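You operate a simulated robot arm through the tools that you are given. There is no shell and no other tool. Be economical: measure what you need, move in short steps, check, and stop when the job is done.

You run a simulated two-armed robot. Do the job below in one go: nothing can be reset, and whatever is moved stays where it is left.

## Task
Switch the lane rig off, then fetch and open the PINS tub.
Fine: it is in the white bench drawer; tub and lid on the white bench; drawer closed. Set down upright: tub. Where these are worked on the way, their far stop is far enough and under half their travel is too little: white bench drawer.
Where things are to end (x, y in the base frame): tub within 60 mm of [530, 10].

The check looks at the end state, three seconds after you hand in, the way a careful person would. Anything else that was tipped, shoved, dropped, spilled or broken makes it a failure. A push-on lid holds only when it is set on centred and level and pressed home; a screw cap is set on level and turned clockwise until tight.

## Robot
Two 7-joint arms with two-finger parallel grippers on one trunk, on a base that drives. Base frame: it is fixed to the floor where the robot stands at the start and does not move with it; the origin is under the middle of the robot, x ahead of it, y to its left, z up. Readings come in mm, degrees, newtons and seconds.
The left shoulder is at the start at [50, 161, 1098], the right one opposite. With the tool pointing down near the work surface each hand reaches from about 100 to 640 mm from the robot's upright axis, wherever it stands, measured 20 degrees to its own side. Places, roughly: rig switch [800, 100, 900]; top of the white bench [800, 400, 800]; white bench drawer [500, 100, 700]. Payload 3.43 kg a hand.
The tool frame of a hand sits at the grasp point between the pads (the TCP): z along the fingers, y along the line on which they close. The tips reach 30 mm beyond it. Largest opening 94 mm; finger width 28, thickness 10; the body of the gripper, 50 by 96 mm, starts 55 mm behind the TCP.
Orientation is told as [roll, pitch, yaw] about the base's x, y, z axes, in that order, counted from this pose: with the fingers straight down and closing along the base's y, the tool's x points along the base's -x, its y along +y and its z along -z.

## Interface
- The arms move only by the tool move_arm. It takes "left_targets", "right_targets" or both (then of equal length, played together; a hand with none holds still); each is a list of rows, each an object (a shift or turn left out is 0, a gripper value left out holds the last) with "delta_pos": the shift along the base's x, y, z in mm, a list of three; "delta_rot": the turn, a rotation vector about the base's x, y, z in degrees, a list of three. In form: [{"delta_pos": [x, y, z], "delta_rot": [rx, ry, rz]}, ...]. A call has 1 to 20 rows; each row shifts and turns the commanded pose from where the row before left it. "left_hand" and "right_hand" are, for a hand that has rows, the gripper command, from -1 (shut) to 1 (fully open), values between in proportion, set as the call begins (left out, the last holds). Each row takes 0.2 s and may step no farther than 50 mm and 8.6 degrees from the row before; otherwise, or with a gripper value out of range, the whole call is refused. Where a pose cannot be reached the arm comes as near as it can. A force on the tool above 60 N (or 10 N above the force at the start of the call, whichever is more), or a blocked arm, ends the call early, and 0.2 s more pass. The fingers move at their own pace (about 45 mm/s each) and stop on an object; they squeeze with about 33 N. The grip force told is the motor's: it shows also when the fingers shut on nothing. Time passes only in rows, and 0.2 s behind the last, so rows that do not move let the fingers close. It gives the time, the measured TCP pose, the force on the tool (base axes), the opening and the grip force at its end, in the units of the frame above (readings bear some noise), with the torque about the TCP (base axes, N m) and any sound that the robot's microphone picked up.
- Cameras (640 x 400 px; columns grow to the right, rows downward): "scene" is now at [107.6, 20.2, 1225.6]; the picture's right is [0.16, -0.99, 0.00], its down [-0.65, -0.10, -0.75] and it looks along [0.74, 0.12, -0.66] (base axes); focal length 214 px, centre (320, 200). "left" rides on the left gripper at [76, -14, -102] in its tool frame; the picture's right is [0.18, 0.98, 0.00], its down [-0.75, 0.14, -0.64] and it looks along [-0.63, 0.12, 0.77] (tool axes); focal length 243 px, centre (320, 200). "right" rides on the right gripper at [76, 14, -102] in its tool frame; the picture's right is [-0.18, 0.98, 0.00], its down [-0.75, -0.14, -0.64] and it looks along [-0.63, -0.12, 0.77] (tool axes); focal length 243 px, centre (320, 200). There is no depth. A picture from a camera that has moved, and an enlarged one, comes with that camera's place and axes in the base frame and with its lens. The place of the scene camera against the robot may be out by one fixed shift of up to 25 mm in any direction.
- capture(camera): a new picture of that camera. The clock stands still meanwhile.
- move_column(by): slides the trunk up (or, below 0, down) by that many mm; the arms and the scene camera ride with it, the base frame stays. It gives what a move gives, with no picture.
- roll_base(legs): drives the robot by 1 to 6 legs, each [ahead, left, turn to the left] in mm, mm and degrees, along the robot's own axes; the way and the turn of a leg run together, so that a leg with both is an arc; at most 1500 mm and 180 degrees a leg. The arms and the cameras ride along, it lands a little off, and it stops where it bumps. It gives what a move gives.
- aim_head(pan, tilt): turns the head with the scene camera to pan (to the left, within 80 degrees either way) and tilt (down, from -29 to 69), counted from straight ahead of the robot. It gives what a move gives.
- zoom(camera, box): a new picture of the part [left, top, right, bottom] of that camera's present view, enlarged. The clock stands still meanwhile.
- job_done(): hands the job in; it is judged then, once.

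Work in short steps. Places have to be worked out from the pictures, the camera data and where the tool is seen: move nearer, look again, correct. Check each grasp and each placing, and mend what went wrong. You have 120 turns and 88 pictures in all, those below and enlarged ones among them. Open the grippers and draw the arms clear of the work before you hand the job in, unless the task says otherwise; then end with one line.

The tools are called after "Call:" by a JSON object that holds its "method" and its "body". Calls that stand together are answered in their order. move_arm: Moves the arms, as the interface text tells. Its arguments: {"type":"object","properties":{"left_targets":{"type":"array"},"left_hand":{"type":"number"},"right_targets":{"type":"array"},"right_hand":{"type":"number"}},"required":[]} The other tools are called the same way: move_column (by) slides the trunk up or down; roll_base (legs) drives the base; aim_head (pan, tilt) turns the head that bears the scene camera; capture (camera) takes a picture; zoom (camera, box) takes an enlarged picture of a part of a camera's view; job_done () hands the job in.

At the start:

```text
time_s: 0.0
left_position: [457.1, 277.5, 1209.5]
left_tcp_rot: [0.0, 0.0, -0.1]
left_contact_force: [-0.8, -1.4, -0.2]
left_torque: [0.02, 0.02, 0.03]
left_width: 94.0
left_gripper_force: 0.1
right_position: [330.2, -106.3, 1169.7]
right_tcp_rot: [0.0, 0.0, 0.0]
right_contact_force: [-0.3, 0.0, 0.2]
right_torque: [0.0, -0.01, 0.02]
right_width: 94.3
right_gripper_force: 0.1
trunk travel left (down, up): [-125.0, 142.0]
robot x, y, heading: [-0.7, 2.9, 0.2]
head pan, tilt: [9.2, 41.1]
```

scene: 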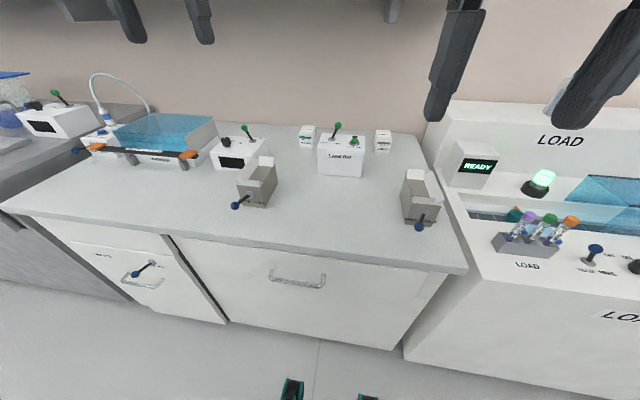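
right: 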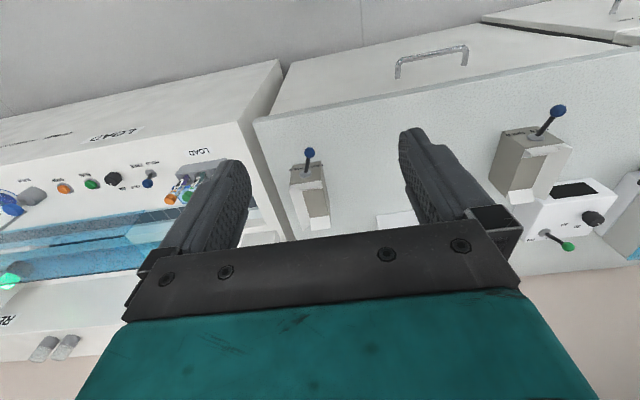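
left: 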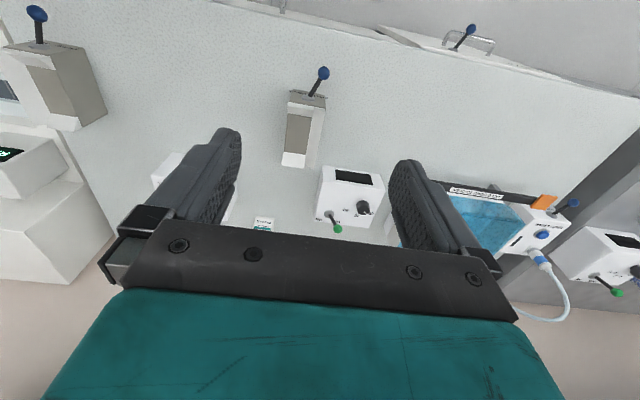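

I start by enlarging the middle of the scene to read the labels on the rig and the drawer.

Call:
{"method": "zoom", "body": {"camera": "scene", "box": [200, 110, 460, 270]}}

Call:
{"method": "zoom", "body": {"camera": "scene", "box": [60, 90, 260, 300]}}

```text
2.46 times, centred on (330, 190) of scene
camera zoom: at [107.6, 20.2, 1225.6], right [0.16, -0.99, 0.0], down [-0.65, -0.1, -0.75], along [0.74, 0.12, -0.66], focal length 528 px, centre (295, 225)
```

zoom: 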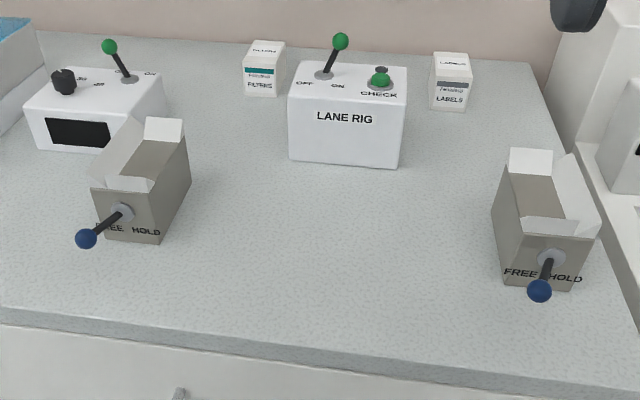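

```text
1.90 times, centred on (160, 195) of scene
camera zoom: at [107.6, 20.2, 1225.6], right [0.16, -0.99, 0.0], down [-0.65, -0.1, -0.75], along [0.74, 0.12, -0.66], focal length 408 px, centre (625, 210)
```

zoom: 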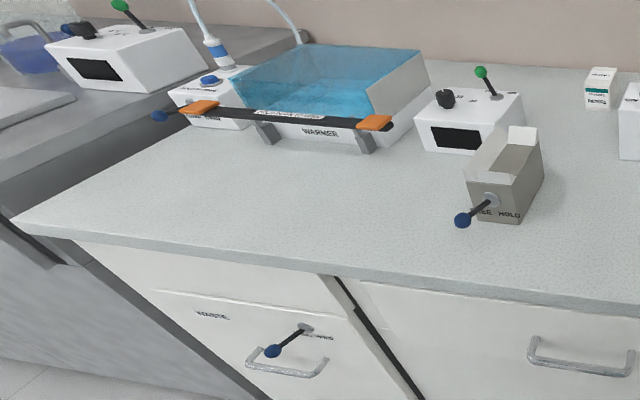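

The lane rig lever leans toward ON (right) and must go left. The rig is about at [830, 80] and the bench's front edge about x 410. I look down to see how far the base can roll ahead, and at the drawer front.

Call:
{"method": "aim_head", "body": {"pan": 0, "tilt": 66}}

Call:
{"method": "capture", "body": {"camera": "scene"}}

```text
time_s: 0.9
left_position: [457.1, 276.7, 1209.3]
left_tcp_rot: [-0.1, 0.0, 0.1]
left_contact_force: [-0.5, -1.2, -0.3]
left_torque: [0.0, 0.01, 0.0]
left_width: 94.0
left_gripper_force: 0.0
right_position: [330.0, -106.2, 1169.1]
right_tcp_rot: [0.0, -0.1, 0.0]
right_contact_force: [0.9, 0.0, 0.5]
right_torque: [-0.02, 0.02, 0.01]
right_width: 93.8
right_gripper_force: 0.1
trunk travel left (down, up): [-125.0, 142.0]
robot x, y, heading: [1.3, -1.2, 0.1]
head pan, tilt: [0.0, 66.0]
```

```text
82 pictures are left
camera scene: at [83.9, 6.7, 1193.8], right [0.0, -1.0, 0.0], down [-0.91, 0.0, -0.41], along [0.41, 0.0, -0.91], focal length 214 px, centre (320, 200)
```

scene: 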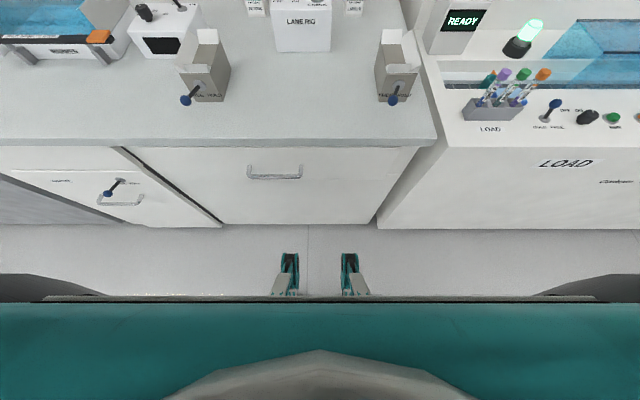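

The feet are about 170 mm from the cabinet. I roll 130 ahead and 90 right so the rig falls into the left hand's zone.

Call:
{"method": "roll_base", "body": {"legs": [[130, -90, 0]]}}

Call:
{"method": "aim_head", "body": {"pan": 10, "tilt": 35}}

Call:
{"method": "capture", "body": {"camera": "scene"}}

Call:
{"method": "capture", "body": {"camera": "left"}}

```text
time_s: 2.5
left_position: [578.7, 190.6, 1208.6]
left_tcp_rot: [0.0, 0.0, 0.3]
left_contact_force: [-0.3, 0.0, -0.3]
left_torque: [-0.01, -0.04, 0.0]
left_width: 94.1
left_gripper_force: 0.1
right_position: [453.2, -193.6, 1169.6]
right_tcp_rot: [0.0, 0.1, 0.4]
right_contact_force: [-0.7, 0.5, -1.0]
right_torque: [-0.01, 0.0, -0.04]
right_width: 93.9
right_gripper_force: 0.0
trunk travel left (down, up): [-125.0, 142.0]
robot x, y, heading: [120.4, -88.3, 0.4]
head pan, tilt: [0.0, 66.0]
stopped in leg 1: the robot was blocked; the commanded pose is now the measured one
```

```text
time_s: 3.4
left_position: [578.3, 190.8, 1209.2]
left_tcp_rot: [0.0, 0.0, 0.4]
left_contact_force: [0.4, 0.2, -0.1]
left_torque: [0.01, 0.01, -0.01]
left_width: 94.0
left_gripper_force: 0.0
right_position: [453.9, -193.5, 1169.4]
right_tcp_rot: [0.0, 0.1, 0.4]
right_contact_force: [0.9, 0.2, -0.4]
right_torque: [0.0, 0.0, 0.0]
right_width: 94.0
right_gripper_force: 0.1
trunk travel left (down, up): [-125.0, 142.0]
robot x, y, heading: [121.4, -91.6, 0.4]
head pan, tilt: [10.0, 35.0]
```

```text
81 pictures are left
camera scene: at [233.9, -65.9, 1234.6], right [0.18, -0.98, 0.0], down [-0.56, -0.1, -0.82], along [0.81, 0.15, -0.57], focal length 214 px, centre (320, 200)
```

scene: 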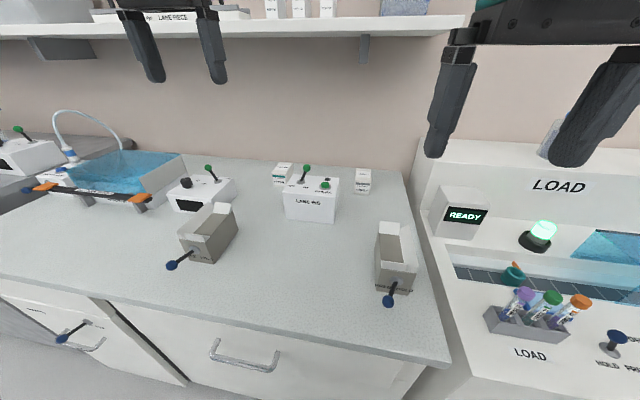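

```text
80 pictures are left
camera left: at [502.2, 175.9, 1311.8], right [-0.19, 0.98, 0.0], down [0.75, 0.15, 0.64], along [0.63, 0.12, -0.77], focal length 243 px, centre (320, 200)
```

left: 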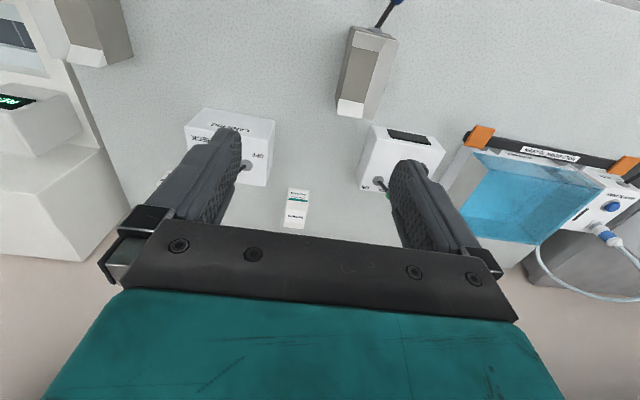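

The base bumped at x≈121 (fine). From both hands in view the scene camera is really about +20 x, −5 y, −17 z from what is told; the rig lever knob is about [830, 75, 927]. I bring the left hand closer and look with its camera.

Call:
{"method": "move_arm", "body": {"left_targets": [{"delta_pos": [25, -25, -10]}, {"delta_pos": [25, -25, -10]}, {"delta_pos": [25, -25, -10]}, {"delta_pos": [25, -25, -10]}], "left_hand": -0.2}}

Call:
{"method": "capture", "body": {"camera": "left"}}

Call:
{"method": "zoom", "body": {"camera": "scene", "box": [200, 60, 400, 240]}}

```text
time_s: 4.4
left_position: [620.9, 133.2, 1154.5]
left_tcp_rot: [0.0, -0.1, 0.5]
left_contact_force: [-0.2, -0.6, -0.5]
left_torque: [0.01, 0.0, -0.02]
left_width: 37.6
left_gripper_force: 0.2
left hand out of reach, approached as far as the arm can: row 2, 3, 4
right_position: [453.4, -194.5, 1169.7]
right_tcp_rot: [0.0, 0.1, 0.4]
right_contact_force: [-1.7, 0.3, -0.2]
right_torque: [-0.01, -0.03, 0.01]
right_width: 93.6
right_gripper_force: 0.0
trunk travel left (down, up): [-125.0, 142.0]
robot x, y, heading: [124.3, -87.7, 0.6]
head pan, tilt: [10.0, 35.0]
```

```text
79 pictures are left
camera left: at [545.7, 119.2, 1257.7], right [-0.19, 0.98, 0.0], down [0.75, 0.15, 0.64], along [0.63, 0.12, -0.77], focal length 243 px, centre (320, 200)
```

left: 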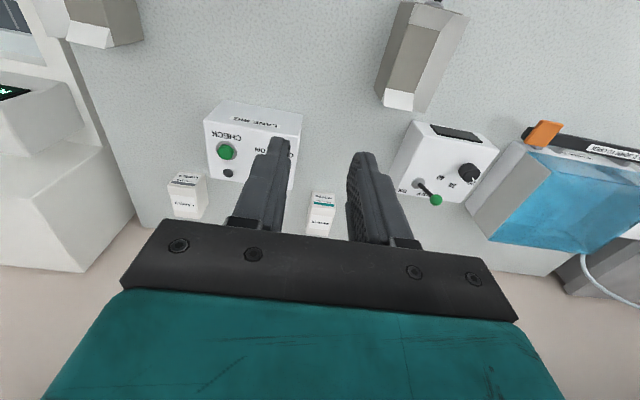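

```text
2.22 times, centred on (300, 150) of scene
camera zoom: at [233.4, -65.9, 1234.8], right [0.18, -0.98, 0.0], down [-0.56, -0.1, -0.82], along [0.81, 0.15, -0.57], focal length 477 px, centre (364, 311)
```

zoom: 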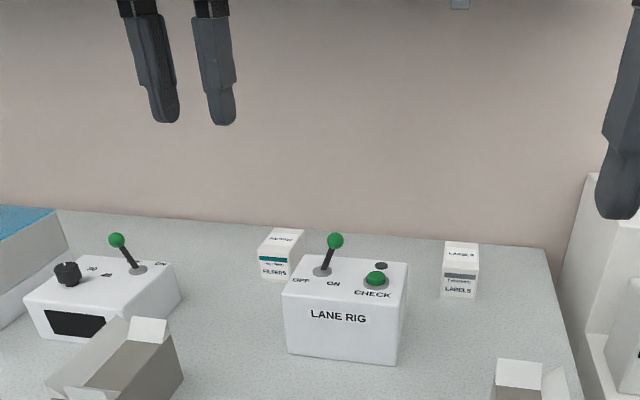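

Tool-down reach ends near x 620, so I tip the hand forward (fingers pointing ahead and 25° down), which gains reach to the lever. I do so in free air above the bench.

Call:
{"method": "move_arm", "body": {"left_targets": [{"delta_pos": [0, -3, -15], "delta_rot": [0, -8, 0]}, {"delta_pos": [0, -3, -15], "delta_rot": [0, -8, 0]}, {"delta_pos": [0, -3, -15], "delta_rot": [0, -8, 0]}, {"delta_pos": [0, -3, -15], "delta_rot": [0, -8, 0]}, {"delta_pos": [0, -3, -15], "delta_rot": [0, -8, 0]}, {"delta_pos": [0, -3, -15], "delta_rot": [0, -8, 0]}, {"delta_pos": [0, -3, -15], "delta_rot": [0, -8, 0]}, {"delta_pos": [0, -3, -15], "delta_rot": [0, -8, 0]}]}}

Call:
{"method": "capture", "body": {"camera": "left"}}

Call:
{"method": "zoom", "body": {"camera": "scene", "box": [200, 60, 400, 240]}}

```text
time_s: 6.2
left_position: [624.3, 108.3, 1033.6]
left_tcp_rot: [-0.8, -64.0, 0.8]
left_contact_force: [0.2, -0.1, 0.3]
left_torque: [-0.01, 0.01, -0.02]
left_width: 37.6
left_gripper_force: 0.1
right_position: [452.9, -193.7, 1169.5]
right_tcp_rot: [0.0, 0.1, 0.3]
right_contact_force: [-0.4, 1.1, -0.1]
right_torque: [0.01, 0.0, -0.03]
right_width: 94.1
right_gripper_force: 0.0
trunk travel left (down, up): [-125.0, 142.0]
robot x, y, heading: [125.3, -90.6, 0.3]
head pan, tilt: [10.0, 35.0]
```

```text
77 pictures are left
camera left: at [496.4, 95.3, 1010.8], right [-0.08, 0.98, -0.17], down [-0.25, 0.15, 0.96], along [0.97, 0.12, 0.23], focal length 243 px, centre (320, 200)
```

left: 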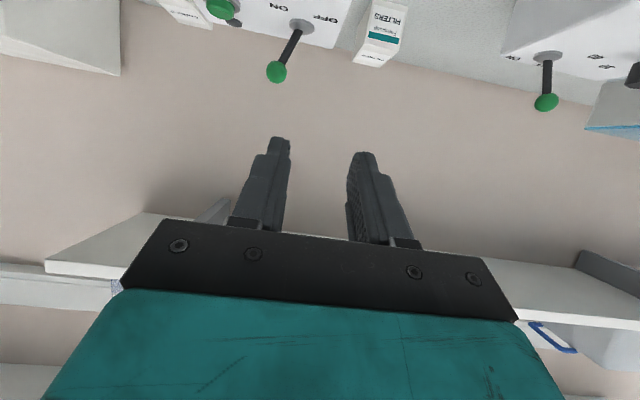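

```text
2.22 times, centred on (300, 150) of scene
camera zoom: at [234.1, -65.8, 1234.7], right [0.18, -0.98, 0.0], down [-0.56, -0.1, -0.82], along [0.81, 0.15, -0.57], focal length 477 px, centre (364, 311)
```

zoom: 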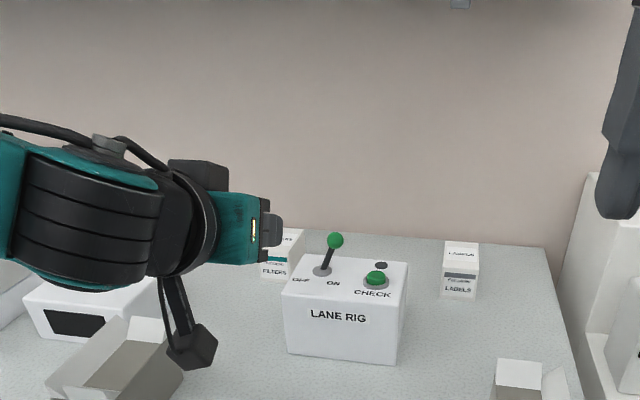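

The rig lever's knob now triangulates to about [800±30, 57, 940], its pivot y≈78. I approach to x≈720 in line with the knob, opening to ~60 mm, and look again.

Call:
{"method": "move_arm", "body": {"left_targets": [{"delta_pos": [24, -13, -19]}, {"delta_pos": [24, -13, -19]}, {"delta_pos": [24, -12, -19]}, {"delta_pos": [24, -12, -19]}], "left_hand": 0.3}}

Call:
{"method": "capture", "body": {"camera": "left"}}

Call:
{"method": "zoom", "body": {"camera": "scene", "box": [200, 60, 400, 240]}}

```text
time_s: 7.2
left_position: [714.1, 68.0, 963.3]
left_tcp_rot: [-0.8, -63.9, 0.9]
left_contact_force: [0.2, 0.5, 0.1]
left_torque: [0.0, -0.02, 0.0]
left_width: 61.1
left_gripper_force: 0.0
left hand out of reach, approached as far as the arm can: row 4
right_position: [453.7, -194.2, 1169.0]
right_tcp_rot: [0.0, 0.0, 0.4]
right_contact_force: [-0.2, -0.2, 0.8]
right_torque: [0.01, -0.03, 0.02]
right_width: 94.1
right_gripper_force: 0.0
trunk travel left (down, up): [-125.0, 142.0]
robot x, y, heading: [122.2, -92.9, 0.3]
head pan, tilt: [10.0, 35.0]
```

```text
75 pictures are left
camera left: at [587.5, 53.7, 941.3], right [-0.08, 0.98, -0.17], down [-0.25, 0.15, 0.96], along [0.97, 0.12, 0.23], focal length 243 px, centre (320, 200)
```

left: 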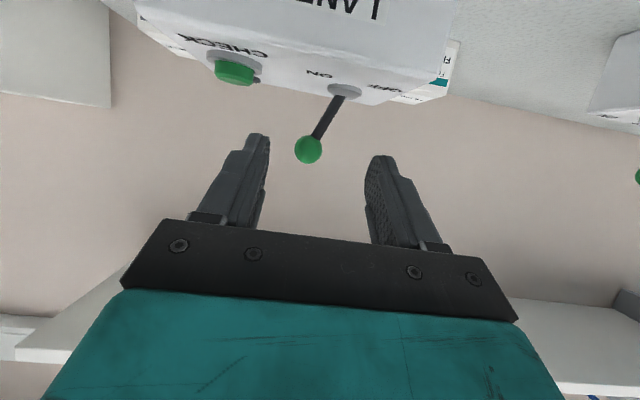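

```text
2.22 times, centred on (300, 150) of scene
camera zoom: at [233.7, -65.7, 1234.7], right [0.18, -0.98, 0.0], down [-0.56, -0.1, -0.82], along [0.81, 0.15, -0.57], focal length 477 px, centre (364, 311)
```

zoom: 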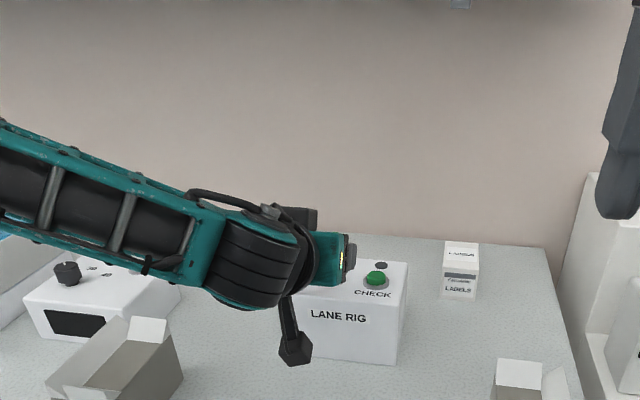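

Triangulated from two left views the knob is at [775, 61, 948] and the pivot about [775, 81, 900]. The hand is at x 714; I test whether it can go straight ahead.

Call:
{"method": "move_arm", "body": {"left_targets": [{"delta_pos": [12, 0, -2]}, {"delta_pos": [12, 0, -2]}]}}

```text
time_s: 7.8
left_position: [732.0, 77.6, 966.0]
left_tcp_rot: [-0.9, -63.9, 0.7]
left_contact_force: [0.5, 0.9, 0.2]
left_torque: [-0.01, -0.02, 0.01]
left_width: 61.2
left_gripper_force: 0.0
left hand out of reach, approached as far as the arm can: row 1, 2
right_position: [454.8, -193.8, 1168.4]
right_tcp_rot: [0.0, 0.0, 0.4]
right_contact_force: [-0.7, -0.4, 0.8]
right_torque: [0.05, 0.01, 0.0]
right_width: 93.8
right_gripper_force: 0.0
trunk travel left (down, up): [-125.0, 142.0]
robot x, y, heading: [123.5, -91.5, 0.3]
head pan, tilt: [10.0, 35.0]
```

The hand slides toward larger y when pressed ahead, so the arm wants the target further to its left. I draw back, roll the base 80 mm right (right hand well above everything), and try again.

Call:
{"method": "move_arm", "body": {"left_targets": [{"delta_pos": [-40, 20, 10]}, {"delta_pos": [-40, 0, 10]}]}}

Call:
{"method": "roll_base", "body": {"legs": [[-6, -80, 0]]}}

Call:
{"method": "move_arm", "body": {"left_targets": [{"delta_pos": [0, 25, 0]}, {"delta_pos": [0, 25, 0]}, {"delta_pos": [0, 10, 0]}]}}

```text
time_s: 8.4
left_position: [651.8, 98.7, 986.3]
left_tcp_rot: [-0.7, -64.0, 0.8]
left_contact_force: [0.2, 0.2, 0.0]
left_torque: [-0.01, -0.01, -0.02]
left_width: 61.1
left_gripper_force: 0.1
right_position: [452.3, -193.2, 1169.3]
right_tcp_rot: [-0.1, 0.1, 0.3]
right_contact_force: [-0.2, 0.0, 0.2]
right_torque: [-0.01, -0.03, 0.0]
right_width: 94.0
right_gripper_force: 0.0
trunk travel left (down, up): [-125.0, 142.0]
robot x, y, heading: [118.9, -90.8, 0.2]
head pan, tilt: [10.0, 35.0]
```

```text
time_s: 9.8
left_position: [645.7, 18.2, 986.4]
left_tcp_rot: [-0.7, -64.0, 0.7]
left_contact_force: [-0.4, 1.0, -0.7]
left_torque: [0.0, -0.03, -0.01]
left_width: 61.1
left_gripper_force: 0.1
right_position: [448.4, -273.7, 1169.1]
right_tcp_rot: [0.0, 0.1, 0.3]
right_contact_force: [0.1, 0.4, 0.4]
right_torque: [0.0, -0.01, 0.01]
right_width: 94.1
right_gripper_force: 0.0
trunk travel left (down, up): [-125.0, 142.0]
robot x, y, heading: [114.2, -165.8, 0.0]
head pan, tilt: [10.0, 35.0]
```

```text
time_s: 10.6
left_position: [646.0, 79.3, 984.9]
left_tcp_rot: [-0.7, -63.8, 0.7]
left_contact_force: [-0.6, 0.0, 1.1]
left_torque: [-0.03, 0.0, 0.02]
left_width: 61.1
left_gripper_force: 0.1
right_position: [448.8, -272.3, 1168.7]
right_tcp_rot: [0.0, 0.1, 0.1]
right_contact_force: [-0.3, 0.1, 0.5]
right_torque: [-0.01, -0.04, 0.03]
right_width: 94.2
right_gripper_force: 0.1
trunk travel left (down, up): [-125.0, 142.0]
robot x, y, heading: [117.5, -170.8, 0.3]
head pan, tilt: [10.0, 35.0]
```

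Now I advance toward [735, 62, 955] and look.

Call:
{"method": "move_arm", "body": {"left_targets": [{"delta_pos": [30, -6, -10]}, {"delta_pos": [30, -6, -10]}, {"delta_pos": [30, -6, -10]}]}}

Call:
{"method": "capture", "body": {"camera": "left"}}

```text
time_s: 11.4
left_position: [736.1, 58.7, 955.0]
left_tcp_rot: [-0.7, -63.9, 0.7]
left_contact_force: [0.1, 1.1, 0.6]
left_torque: [0.01, -0.04, 0.01]
left_width: 61.3
left_gripper_force: 0.0
right_position: [448.4, -273.1, 1169.2]
right_tcp_rot: [0.0, 0.1, 0.3]
right_contact_force: [-0.2, -0.1, 0.6]
right_torque: [0.02, -0.01, -0.02]
right_width: 94.1
right_gripper_force: 0.2
trunk travel left (down, up): [-125.0, 142.0]
robot x, y, heading: [118.0, -166.3, -0.0]
head pan, tilt: [10.0, 35.0]
```

```text
73 pictures are left
camera left: at [610.3, 45.3, 932.1], right [-0.08, 0.98, -0.17], down [-0.25, 0.15, 0.96], along [0.97, 0.12, 0.23], focal length 243 px, centre (320, 200)
```

left: 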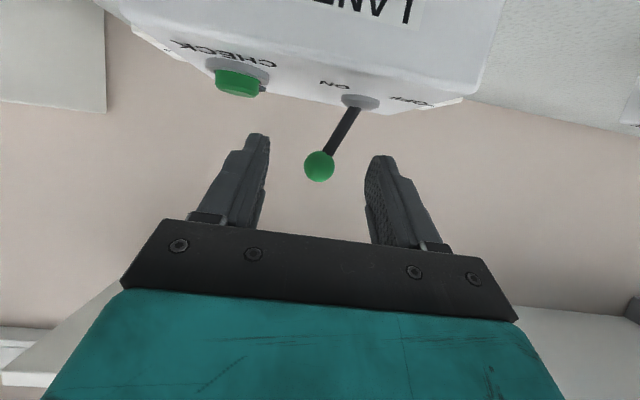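

Knob confirmed at [775, 61, 947], centred between the fingers. I advance so the fingers straddle it, then sweep to +y in small steps.

Call:
{"method": "move_arm", "body": {"left_targets": [{"delta_pos": [16, 2, -3]}, {"delta_pos": [16, 1, -3]}, {"delta_pos": [0, 10, 0]}, {"delta_pos": [0, 10, 0]}, {"delta_pos": [0, 10, 0]}, {"delta_pos": [0, 10, 0]}, {"delta_pos": [0, 10, 0]}, {"delta_pos": [0, 10, 0]}]}}

Call:
{"method": "capture", "body": {"camera": "left"}}

```text
time_s: 13.2
left_position: [769.0, 121.7, 950.0]
left_tcp_rot: [-0.7, -64.0, 0.4]
left_contact_force: [1.1, -5.5, 0.4]
left_torque: [-0.17, -0.03, -0.06]
left_width: 64.6
left_gripper_force: 3.7
right_position: [448.3, -274.1, 1167.8]
right_tcp_rot: [-0.1, 0.1, 0.2]
right_contact_force: [-0.2, 0.2, -0.1]
right_torque: [0.0, 0.0, -0.04]
right_width: 93.8
right_gripper_force: 0.0
trunk travel left (down, up): [-125.0, 142.0]
robot x, y, heading: [116.0, -166.2, 0.4]
head pan, tilt: [10.0, 35.0]
```

```text
72 pictures are left
camera left: at [642.1, 107.0, 927.3], right [-0.08, 0.98, -0.17], down [-0.25, 0.15, 0.96], along [0.97, 0.12, 0.23], focal length 243 px, centre (320, 200)
```

left: 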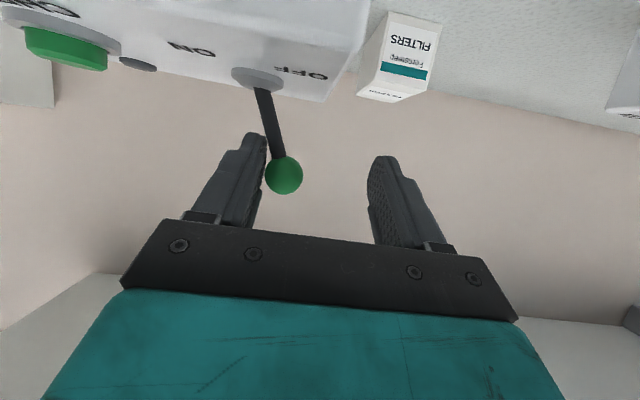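

The lever is past its middle; I push 14 mm further to its OFF stop.

Call:
{"method": "move_arm", "body": {"left_targets": [{"delta_pos": [0, 7, 0]}, {"delta_pos": [0, 7, 0]}]}}

Call:
{"method": "capture", "body": {"camera": "left"}}

```text
time_s: 13.8
left_position: [768.3, 128.6, 952.4]
left_tcp_rot: [-1.0, -63.9, 0.1]
left_contact_force: [3.7, -28.7, 0.3]
left_torque: [-0.65, -0.06, -0.17]
left_width: 77.3
left_gripper_force: 14.2
right_position: [448.6, -275.3, 1168.0]
right_tcp_rot: [0.3, 0.1, 0.2]
right_contact_force: [-0.5, 0.1, -0.5]
right_torque: [0.0, 0.02, 0.0]
right_width: 94.0
right_gripper_force: 0.1
trunk travel left (down, up): [-125.0, 142.0]
robot x, y, heading: [118.0, -168.3, 0.3]
head pan, tilt: [10.0, 35.0]
```

```text
71 pictures are left
camera left: at [642.4, 115.6, 928.4], right [-0.07, 0.98, -0.17], down [-0.24, 0.15, 0.96], along [0.97, 0.11, 0.23], focal length 243 px, centre (320, 200)
```

left: 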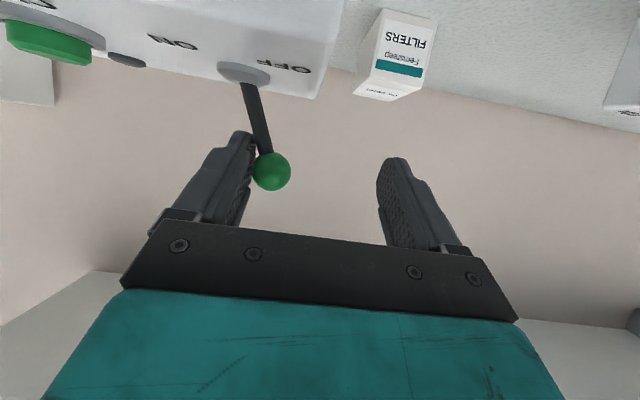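

At 29 N it is against the OFF stop and the finger yields. I ease back to the right and withdraw, then check the lever.

Call:
{"method": "move_arm", "body": {"left_targets": [{"delta_pos": [0, -20, 0]}, {"delta_pos": [-20, -10, 8]}, {"delta_pos": [-40, 0, 20]}, {"delta_pos": [-40, 0, 20]}, {"delta_pos": [-40, 0, 20]}]}}

Call:
{"method": "capture", "body": {"camera": "left"}}

Call:
{"method": "capture", "body": {"camera": "scene"}}

```text
time_s: 15.0
left_position: [627.3, 107.1, 1017.9]
left_tcp_rot: [-0.8, -64.0, 0.7]
left_contact_force: [0.2, -0.1, -0.7]
left_torque: [-0.02, 0.04, -0.01]
left_width: 61.0
left_gripper_force: 0.0
right_position: [447.6, -273.1, 1168.3]
right_tcp_rot: [-0.1, 0.1, 0.3]
right_contact_force: [-0.1, -0.4, 0.7]
right_torque: [0.0, -0.05, 0.01]
right_width: 93.9
right_gripper_force: 0.1
trunk travel left (down, up): [-125.0, 142.0]
robot x, y, heading: [122.6, -166.9, 0.6]
head pan, tilt: [10.0, 35.0]
```

```text
70 pictures are left
camera left: at [500.5, 93.1, 994.7], right [-0.08, 0.98, -0.17], down [-0.25, 0.14, 0.96], along [0.97, 0.12, 0.23], focal length 243 px, centre (320, 200)
```

left: 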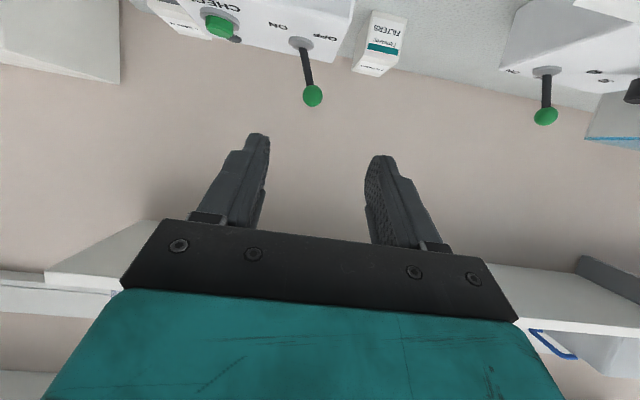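

```text
69 pictures are left
camera scene: at [228.0, -145.2, 1234.7], right [0.18, -0.98, 0.0], down [-0.56, -0.1, -0.82], along [0.81, 0.15, -0.57], focal length 214 px, centre (320, 200)
```

scene: 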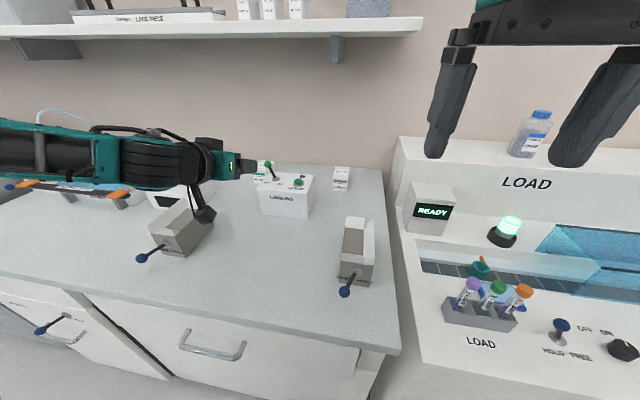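

The lane rig lever is at OFF. Next the drawer: I back the base off and shift left so its handle (about [400, 120, 690]) lies ahead of the left hand.

Call:
{"method": "roll_base", "body": {"legs": [[-250, 0, 0], [0, 70, 0]]}}

Call:
{"method": "aim_head", "body": {"pan": 10, "tilt": 45}}

Call:
{"method": "capture", "body": {"camera": "scene"}}

```text
time_s: 17.7
left_position: [379.5, 175.7, 1017.9]
left_tcp_rot: [-0.8, -64.0, 0.8]
left_contact_force: [0.0, 0.1, -0.1]
left_torque: [0.02, 0.01, -0.02]
left_width: 61.0
left_gripper_force: 0.0
right_position: [198.9, -204.9, 1168.3]
right_tcp_rot: [0.0, 0.0, 0.2]
right_contact_force: [-0.7, -0.1, -0.1]
right_torque: [0.01, 0.02, 0.01]
right_width: 93.9
right_gripper_force: 0.0
trunk travel left (down, up): [-125.0, 142.0]
robot x, y, heading: [-131.8, -102.4, 0.1]
head pan, tilt: [10.0, 35.0]
```

```text
time_s: 18.4
left_position: [378.6, 175.9, 1017.7]
left_tcp_rot: [-0.7, -63.8, 0.8]
left_contact_force: [0.2, -0.3, -0.4]
left_torque: [-0.04, -0.04, 0.02]
left_width: 61.2
left_gripper_force: 0.1
right_position: [198.5, -204.0, 1169.0]
right_tcp_rot: [0.1, 0.1, 0.3]
right_contact_force: [0.4, -0.9, -0.3]
right_torque: [-0.03, 0.0, -0.01]
right_width: 94.1
right_gripper_force: 0.1
trunk travel left (down, up): [-125.0, 142.0]
robot x, y, heading: [-129.7, -99.2, 0.4]
head pan, tilt: [10.0, 45.0]
```

```text
68 pictures are left
camera scene: at [-27.4, -78.4, 1219.9], right [0.18, -0.98, 0.0], down [-0.7, -0.13, -0.71], along [0.7, 0.13, -0.71], focal length 214 px, centre (320, 200)
```

scene: 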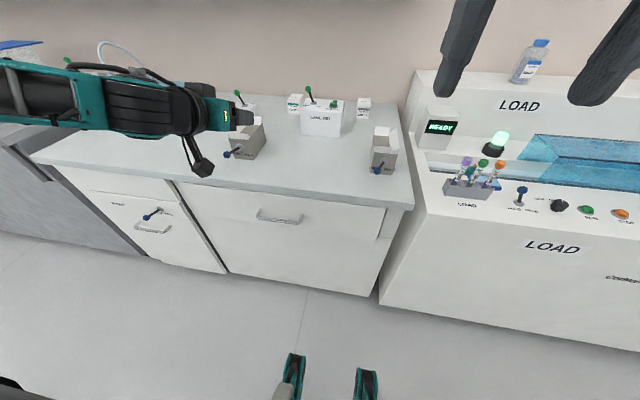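

Handle again reads about [404, 123, 690]. I draw the left hand back while rolling it 90° so its fingers close up–down on the bar, and zoom in on the drawer front.

Call:
{"method": "move_arm", "body": {"left_targets": [{"delta_pos": [-10, -5, -5], "delta_rot": [7.36, 0, -3.6]}, {"delta_pos": [-10, -5, -5], "delta_rot": [7.36, 0, -3.6]}, {"delta_pos": [-10, -5, -5], "delta_rot": [7.36, 0, -3.6]}, {"delta_pos": [-10, -5, -5], "delta_rot": [7.36, 0, -3.6]}, {"delta_pos": [-10, -5, -5], "delta_rot": [7.36, 0, -3.6]}, {"delta_pos": [-10, -5, -5], "delta_rot": [7.36, 0, -3.6]}, {"delta_pos": [-10, -5, -5], "delta_rot": [7.36, 0, -3.6]}, {"delta_pos": [-10, -5, -5], "delta_rot": [7.36, 0, -3.6]}, {"delta_pos": [-10, -5, -5], "delta_rot": [7.36, 0, -3.6]}, {"delta_pos": [-10, -5, -5], "delta_rot": [7.36, 0, -3.6]}, {"delta_pos": [-10, -5, -5], "delta_rot": [7.36, 0, -3.6]}]}}

Call:
{"method": "zoom", "body": {"camera": "scene", "box": [140, 160, 420, 300]}}

```text
time_s: 20.8
left_position: [303.8, 120.7, 954.5]
left_tcp_rot: [63.9, 0.1, -90.0]
left_contact_force: [-0.2, 0.2, 0.5]
left_torque: [-0.02, 0.01, 0.02]
left_width: 61.2
left_gripper_force: 0.1
left hand out of reach, approached as far as the arm can: row 8, 9, 10, 11
right_position: [198.5, -205.5, 1168.8]
right_tcp_rot: [0.0, 0.1, 0.1]
right_contact_force: [0.5, -0.2, -0.4]
right_torque: [0.02, 0.0, 0.02]
right_width: 94.1
right_gripper_force: 0.0
trunk travel left (down, up): [-125.0, 142.0]
robot x, y, heading: [-129.5, -102.8, 0.4]
head pan, tilt: [10.0, 45.0]
```

```text
2.29 times, centred on (280, 230) of scene
camera zoom: at [-27.3, -78.6, 1219.8], right [0.18, -0.98, 0.0], down [-0.7, -0.13, -0.71], along [0.7, 0.13, -0.71], focal length 490 px, centre (411, 131)
```

zoom: 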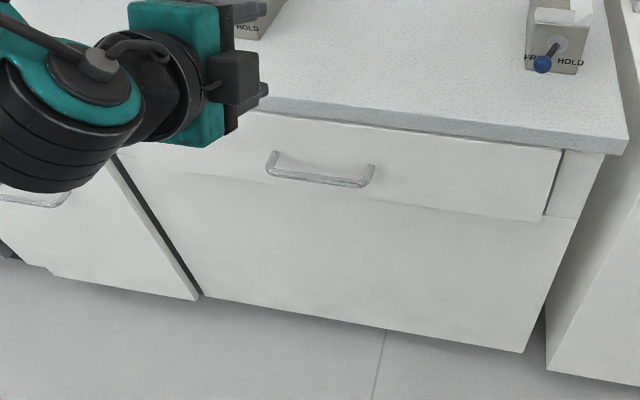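

The roll is in place. I lower the trunk 110 mm so the hand comes to handle height, then look with the left camera.

Call:
{"method": "move_column", "body": {"by": -110}}

Call:
{"method": "move_arm", "body": {"left_targets": [{"delta_pos": [0, 0, -25]}, {"delta_pos": [0, 0, -25]}, {"delta_pos": [0, 0, -25]}, {"delta_pos": [0, 0, -20]}]}}

Call:
{"method": "capture", "body": {"camera": "left"}}

Call:
{"method": "capture", "body": {"camera": "scene"}}

```text
time_s: 22.2
left_position: [303.9, 121.3, 844.7]
left_tcp_rot: [63.9, -0.1, -90.0]
left_contact_force: [-0.3, 0.2, 0.2]
left_torque: [-0.01, 0.01, 0.01]
left_width: 61.2
left_gripper_force: 0.0
right_position: [199.0, -204.9, 1059.1]
right_tcp_rot: [0.1, 0.2, 0.2]
right_contact_force: [0.7, -0.1, 1.4]
right_torque: [0.0, 0.03, 0.0]
right_width: 94.4
right_gripper_force: 0.1
trunk travel left (down, up): [-15.0, 252.0]
robot x, y, heading: [-130.5, -100.7, 0.4]
head pan, tilt: [10.0, 45.0]
```

```text
time_s: 23.2
left_position: [304.0, 121.0, 748.5]
left_tcp_rot: [63.9, -0.2, -90.0]
left_contact_force: [-0.7, 0.0, -0.2]
left_torque: [0.01, 0.01, -0.01]
left_width: 61.0
left_gripper_force: 0.2
right_position: [199.8, -205.6, 1058.8]
right_tcp_rot: [0.0, 0.1, 0.2]
right_contact_force: [-0.2, 0.5, 0.0]
right_torque: [-0.02, 0.03, -0.03]
right_width: 93.9
right_gripper_force: 0.1
trunk travel left (down, up): [-15.0, 252.0]
robot x, y, heading: [-132.1, -99.9, 0.3]
head pan, tilt: [10.0, 45.0]
```

```text
66 pictures are left
camera left: at [204.9, 197.4, 782.4], right [0.43, 0.19, 0.88], down [-0.51, -0.75, 0.41], along [0.74, -0.63, -0.23], focal length 243 px, centre (320, 200)
```

left: 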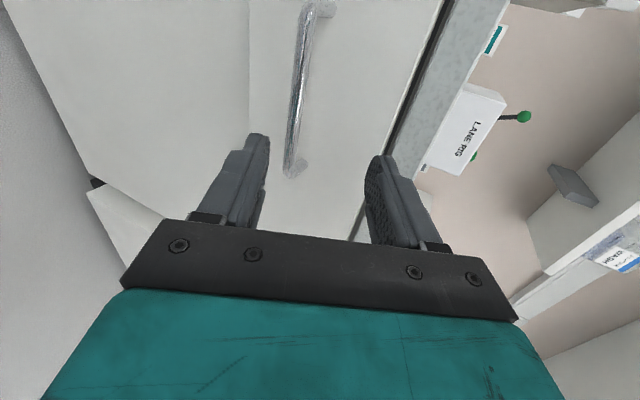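

```text
65 pictures are left
camera scene: at [-27.3, -78.5, 1109.9], right [0.18, -0.98, 0.0], down [-0.7, -0.13, -0.71], along [0.7, 0.13, -0.71], focal length 214 px, centre (320, 200)
```

scene: 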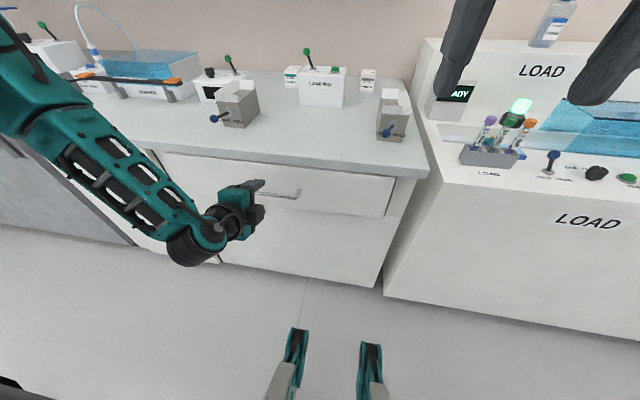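

The handle bar measures to about [406, 121, 681], spanning y 53–188. I line up on the approach axis, narrow the fingers to ~38 mm and advance most of the way.

Call:
{"method": "move_arm", "body": {"left_targets": [{"delta_pos": [-7, 0, -14]}, {"delta_pos": [19, 0, -9.3]}, {"delta_pos": [19, 0, -9.3]}, {"delta_pos": [19, 0, -9.3]}, {"delta_pos": [19, 0, -9.3]}], "left_hand": -0.2}}

Call:
{"method": "capture", "body": {"camera": "left"}}

```text
time_s: 24.4
left_position: [372.1, 143.6, 735.6]
left_tcp_rot: [63.8, -0.2, -90.1]
left_contact_force: [0.7, 1.3, 0.6]
left_torque: [-0.02, 0.01, 0.02]
left_width: 37.4
left_gripper_force: 0.1
left hand out of reach, approached as far as the arm can: row 1, 2, 3, 4, 5
right_position: [199.2, -205.0, 1059.9]
right_tcp_rot: [0.0, 0.1, 0.2]
right_contact_force: [-0.8, 0.1, -0.7]
right_torque: [0.03, 0.03, 0.0]
right_width: 94.1
right_gripper_force: 0.0
trunk travel left (down, up): [-15.0, 252.0]
robot x, y, heading: [-129.1, -99.9, 0.4]
head pan, tilt: [10.0, 45.0]
```

```text
64 pictures are left
camera left: at [273.1, 220.2, 768.6], right [0.43, 0.19, 0.88], down [-0.51, -0.75, 0.41], along [0.74, -0.63, -0.23], focal length 243 px, centre (320, 200)
```

left: 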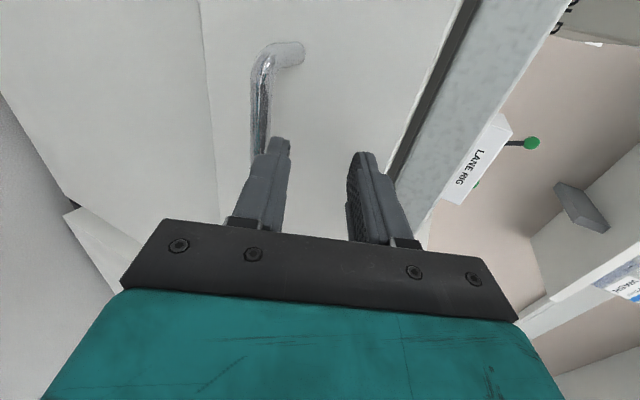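

The arm meets a limit here again. I back off, shift the base 70 mm right, and steepen the hand to ~45° down, which should suit the wrist at this height.

Call:
{"method": "move_arm", "body": {"left_targets": [{"delta_pos": [-30, 0, 10]}, {"delta_pos": [-30, 0, 0], "delta_rot": [0, 8, 0]}, {"delta_pos": [0, 0, 0], "delta_rot": [0, 8, 0]}]}}

Call:
{"method": "roll_base", "body": {"legs": [[0, -70, 0]]}}

Call:
{"method": "move_arm", "body": {"left_targets": [{"delta_pos": [0, 25, -5]}, {"delta_pos": [0, 25, -5]}]}}

Call:
{"method": "capture", "body": {"camera": "left"}}

```text
time_s: 25.2
left_position: [312.3, 143.6, 745.9]
left_tcp_rot: [47.8, -0.1, -89.8]
left_contact_force: [0.5, 0.2, -0.9]
left_torque: [0.01, 0.01, 0.02]
left_width: 37.5
left_gripper_force: 0.0
right_position: [198.2, -204.8, 1059.6]
right_tcp_rot: [0.0, 0.0, 0.1]
right_contact_force: [-0.5, -0.3, -0.4]
right_torque: [0.01, -0.03, 0.0]
right_width: 93.8
right_gripper_force: 0.0
trunk travel left (down, up): [-15.0, 252.0]
robot x, y, heading: [-132.3, -97.6, 0.3]
head pan, tilt: [10.0, 45.0]
```

```text
time_s: 26.5
left_position: [311.3, 74.4, 746.5]
left_tcp_rot: [47.9, -0.2, -89.9]
left_contact_force: [0.9, -0.5, -0.5]
left_torque: [-0.05, 0.01, 0.0]
left_width: 37.3
left_gripper_force: 0.0
right_position: [199.4, -275.5, 1059.3]
right_tcp_rot: [0.0, 0.1, 0.2]
right_contact_force: [1.1, 0.4, -0.2]
right_torque: [0.0, -0.01, 0.01]
right_width: 93.8
right_gripper_force: 0.1
trunk travel left (down, up): [-15.0, 252.0]
robot x, y, heading: [-131.1, -167.0, 0.4]
head pan, tilt: [10.0, 45.0]
```

```text
time_s: 27.1
left_position: [311.7, 125.5, 735.5]
left_tcp_rot: [48.0, -0.1, -90.0]
left_contact_force: [-0.5, -0.8, 0.3]
left_torque: [-0.02, 0.03, -0.01]
left_width: 37.5
left_gripper_force: 0.2
right_position: [198.7, -275.3, 1060.2]
right_tcp_rot: [0.0, 0.1, 0.3]
right_contact_force: [-0.6, 0.1, 0.0]
right_torque: [-0.01, -0.02, -0.01]
right_width: 93.8
right_gripper_force: 0.0
trunk travel left (down, up): [-15.0, 252.0]
robot x, y, heading: [-127.4, -171.4, 0.3]
head pan, tilt: [10.0, 45.0]
```

```text
63 pictures are left
camera left: at [225.5, 201.3, 794.1], right [0.66, 0.19, 0.73], down [-0.38, -0.75, 0.54], along [0.65, -0.63, -0.43], focal length 243 px, centre (320, 200)
```

left: 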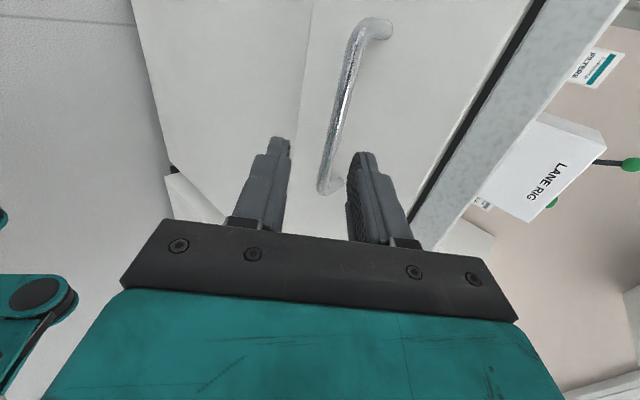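

I refine the bar to about [392, 121, 683]; it needs a small shift across the closing direction. I correct and advance 65 mm, then look.

Call:
{"method": "move_arm", "body": {"left_targets": [{"delta_pos": [9, 0, 10]}, {"delta_pos": [16, 0, -14.5]}, {"delta_pos": [16, 0, -14.5]}, {"delta_pos": [16, 0, -14.5]}]}}

Call:
{"method": "capture", "body": {"camera": "left"}}

Call:
{"method": "zoom", "body": {"camera": "scene", "box": [140, 100, 380, 280]}}

```text
time_s: 28.1
left_position: [368.1, 123.1, 702.3]
left_tcp_rot: [47.9, -0.2, -89.8]
left_contact_force: [-0.5, -0.9, 0.1]
left_torque: [0.0, -0.02, 0.0]
left_width: 37.7
left_gripper_force: 0.1
right_position: [198.8, -276.4, 1058.0]
right_tcp_rot: [-0.1, 0.1, 0.3]
right_contact_force: [-0.7, -0.1, -0.1]
right_torque: [0.0, -0.02, -0.03]
right_width: 93.9
right_gripper_force: 0.1
trunk travel left (down, up): [-15.0, 252.0]
robot x, y, heading: [-135.0, -170.9, 0.4]
head pan, tilt: [10.0, 45.0]
```

```text
62 pictures are left
camera left: at [282.0, 199.7, 760.3], right [0.66, 0.19, 0.73], down [-0.38, -0.75, 0.54], along [0.65, -0.63, -0.43], focal length 243 px, centre (320, 200)
```

left: 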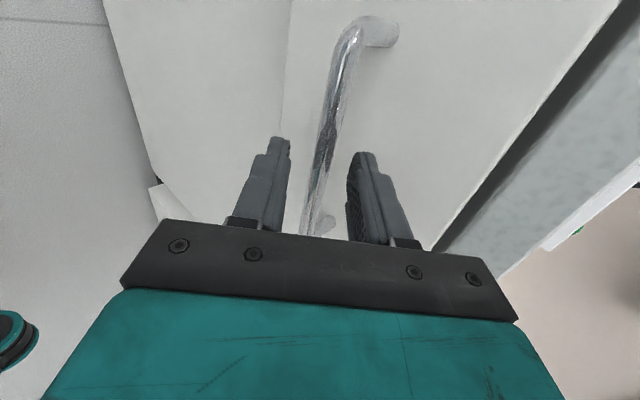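

```text
2.22 times, centred on (260, 190) of scene
camera zoom: at [-27.0, -148.6, 1109.8], right [0.18, -0.98, 0.0], down [-0.7, -0.13, -0.71], along [0.7, 0.13, -0.71], focal length 477 px, centre (453, 222)
```

zoom: 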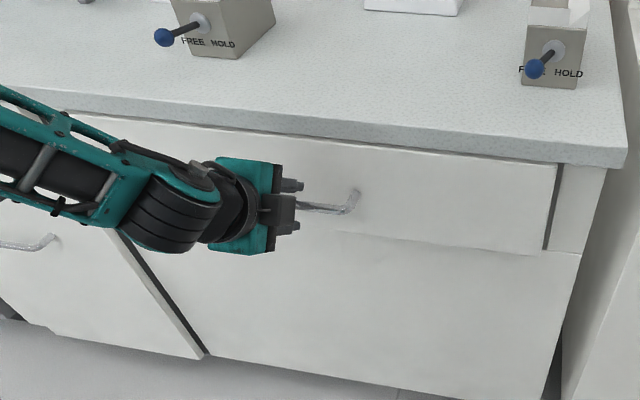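

The bar runs between the fingers but still beyond the tips. I shift slightly (+4 across) and advance 24 mm more, then look.

Call:
{"method": "move_arm", "body": {"left_targets": [{"delta_pos": [11.5, 0, -5]}, {"delta_pos": [9, 0, -8]}]}}

Call:
{"method": "capture", "body": {"camera": "left"}}

Call:
{"method": "zoom", "body": {"camera": "scene", "box": [200, 140, 340, 240]}}

```text
time_s: 28.7
left_position: [380.4, 123.5, 695.9]
left_tcp_rot: [48.2, -0.3, -89.7]
left_contact_force: [-36.6, 1.5, 31.5]
left_torque: [-0.1, -1.36, -0.03]
left_width: 36.9
left_gripper_force: 0.1
right_position: [195.5, -275.0, 1062.0]
right_tcp_rot: [0.0, -0.2, 0.4]
right_contact_force: [-0.9, 0.4, -0.4]
right_torque: [0.0, -0.02, 0.01]
right_width: 94.2
right_gripper_force: 0.0
trunk travel left (down, up): [-15.0, 252.0]
robot x, y, heading: [-130.8, -170.4, 0.4]
head pan, tilt: [10.0, 45.0]
stopped in row 2 (left hand): the force on the tool passed its limit at 73 N (the readings are from after the stop); the commanded pose is now the measured one
```

```text
60 pictures are left
camera left: at [293.5, 199.8, 753.9], right [0.65, 0.19, 0.73], down [-0.38, -0.75, 0.54], along [0.65, -0.63, -0.42], focal length 243 px, centre (320, 200)
```

left: 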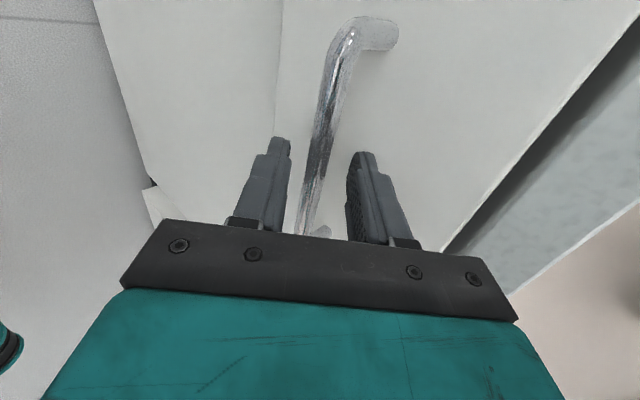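

```text
4.00 times, centred on (270, 190) of scene
camera zoom: at [-32.7, -148.7, 1111.1], right [0.18, -0.98, 0.0], down [-0.69, -0.13, -0.71], along [0.7, 0.13, -0.7], focal length 858 px, centre (520, 240)
```

zoom: 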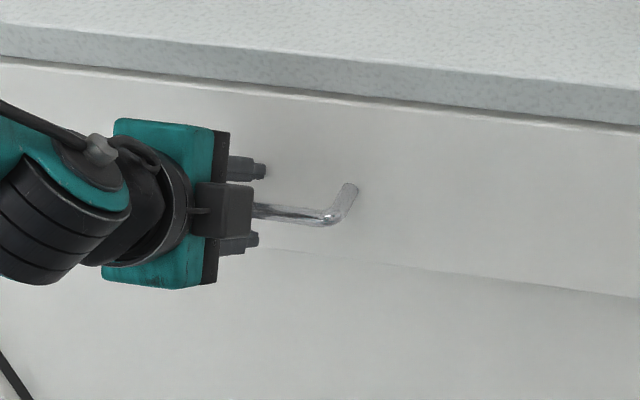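

The upper fingertip touched the drawer front (x≈419), so the bar at x≈385 is now between the pads. I back off 3 mm and close.

Call:
{"method": "move_arm", "body": {"left_targets": [{"delta_pos": [-3, 0, 2]}, {}, {}, {}], "left_hand": -1}}

Call:
{"method": "capture", "body": {"camera": "left"}}

```text
time_s: 29.7
left_position: [380.8, 124.7, 691.7]
left_tcp_rot: [47.5, -0.3, -89.8]
left_contact_force: [2.2, -2.2, -13.7]
left_torque: [1.12, 0.03, 0.13]
left_width: 11.9
left_gripper_force: 45.5
right_position: [200.2, -274.8, 1058.3]
right_tcp_rot: [0.0, 0.3, 0.3]
right_contact_force: [0.8, 0.6, 0.4]
right_torque: [0.01, -0.02, 0.01]
right_width: 94.0
right_gripper_force: 0.0
trunk travel left (down, up): [-15.0, 252.0]
robot x, y, heading: [-128.9, -168.1, 0.4]
head pan, tilt: [10.0, 45.0]
```

```text
58 pictures are left
camera left: at [294.6, 200.4, 750.4], right [0.66, 0.19, 0.72], down [-0.38, -0.75, 0.54], along [0.65, -0.63, -0.43], focal length 243 px, centre (320, 200)
```

left: 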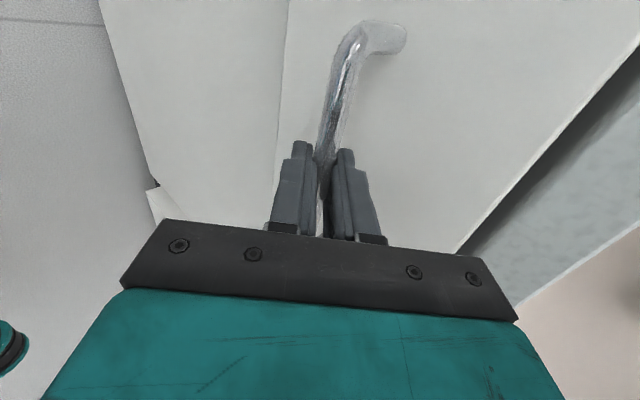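

The bar is gripped (12 mm wide). I pull 80 mm straight back and watch the force.

Call:
{"method": "move_arm", "body": {"left_targets": [{"delta_pos": [-10, 0, 1]}, {"delta_pos": [-15, 0, 0]}, {"delta_pos": [-15, 0, 0]}, {"delta_pos": [-20, 0, 0]}, {"delta_pos": [-20, 0, 0]}]}}

Call:
{"method": "capture", "body": {"camera": "scene"}}

```text
time_s: 30.9
left_position: [300.8, 124.6, 691.9]
left_tcp_rot: [47.3, -0.4, -89.8]
left_contact_force: [-2.0, -5.8, -29.1]
left_torque: [0.78, 0.17, -0.31]
left_width: 11.9
left_gripper_force: 45.0
right_position: [199.9, -273.1, 1058.9]
right_tcp_rot: [-0.1, 0.3, 0.3]
right_contact_force: [0.9, 0.1, 0.1]
right_torque: [0.0, 0.0, 0.02]
right_width: 93.9
right_gripper_force: 0.0
trunk travel left (down, up): [-15.0, 252.0]
robot x, y, heading: [-133.1, -171.0, 0.4]
head pan, tilt: [10.0, 45.0]
```

```text
57 pictures are left
camera scene: at [-26.2, -147.3, 1109.5], right [0.18, -0.98, 0.0], down [-0.7, -0.13, -0.71], along [0.69, 0.13, -0.71], focal length 214 px, centre (320, 200)
```

scene: 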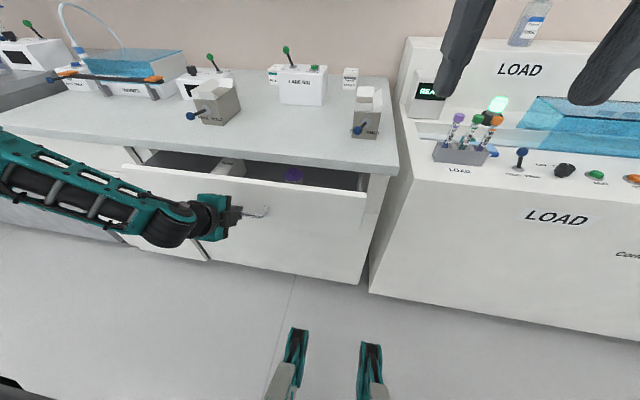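

The drawer slides and contents appear (a white box and a purple lid). I ease the vertical load and pull 100 mm more.

Call:
{"method": "move_arm", "body": {"left_targets": [{"delta_pos": [-10, 0, -3]}, {"delta_pos": [-20, 1, -1]}, {"delta_pos": [-20, 0, 0]}, {"delta_pos": [-20, 0, 0]}, {"delta_pos": [-20, 0, 0]}, {"delta_pos": [-20, 0, 0]}]}}

Call:
{"method": "capture", "body": {"camera": "scene"}}

```text
time_s: 32.3
left_position: [189.6, 123.7, 692.0]
left_tcp_rot: [48.0, -0.3, -89.7]
left_contact_force: [-2.3, 0.4, 5.0]
left_torque: [-0.5, 0.0, -1.47]
left_width: 11.9
left_gripper_force: 44.3
right_position: [199.1, -275.0, 1060.0]
right_tcp_rot: [-0.1, 0.1, 0.2]
right_contact_force: [-0.1, 0.0, -0.7]
right_torque: [0.03, -0.03, 0.01]
right_width: 93.8
right_gripper_force: 0.0
trunk travel left (down, up): [-15.0, 252.0]
robot x, y, heading: [-129.9, -171.6, 0.5]
head pan, tilt: [10.0, 45.0]
```

```text
56 pictures are left
camera scene: at [-28.1, -148.1, 1110.1], right [0.18, -0.98, 0.0], down [-0.7, -0.13, -0.71], along [0.7, 0.13, -0.71], focal length 214 px, centre (320, 200)
```

scene: 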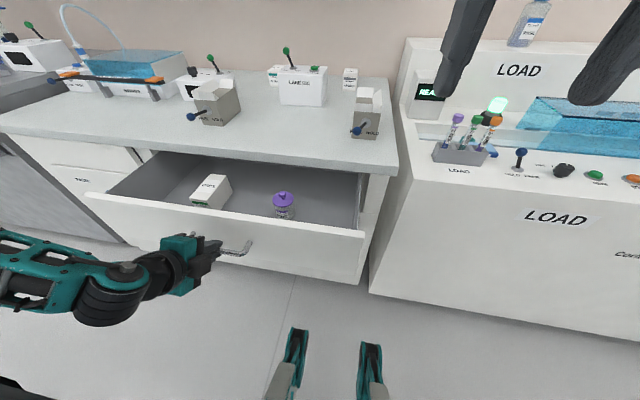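

Call:
{"method": "zoom", "body": {"camera": "scene", "box": [120, 140, 370, 250]}}

```text
2.56 times, centred on (245, 195) of scene
camera zoom: at [-28.1, -148.1, 1110.1], right [0.18, -0.98, 0.0], down [-0.7, -0.13, -0.71], along [0.7, 0.13, -0.71], focal length 549 px, centre (512, 213)
```

zoom: 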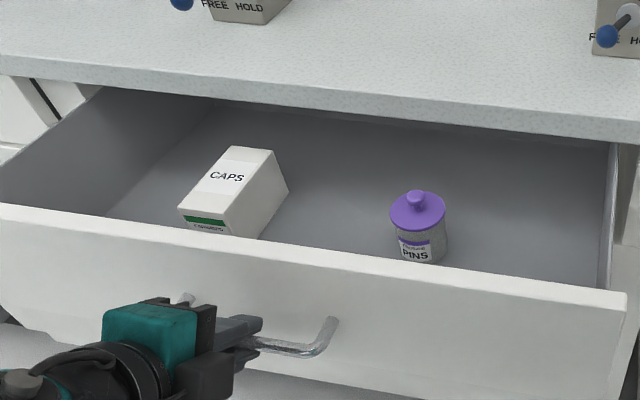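

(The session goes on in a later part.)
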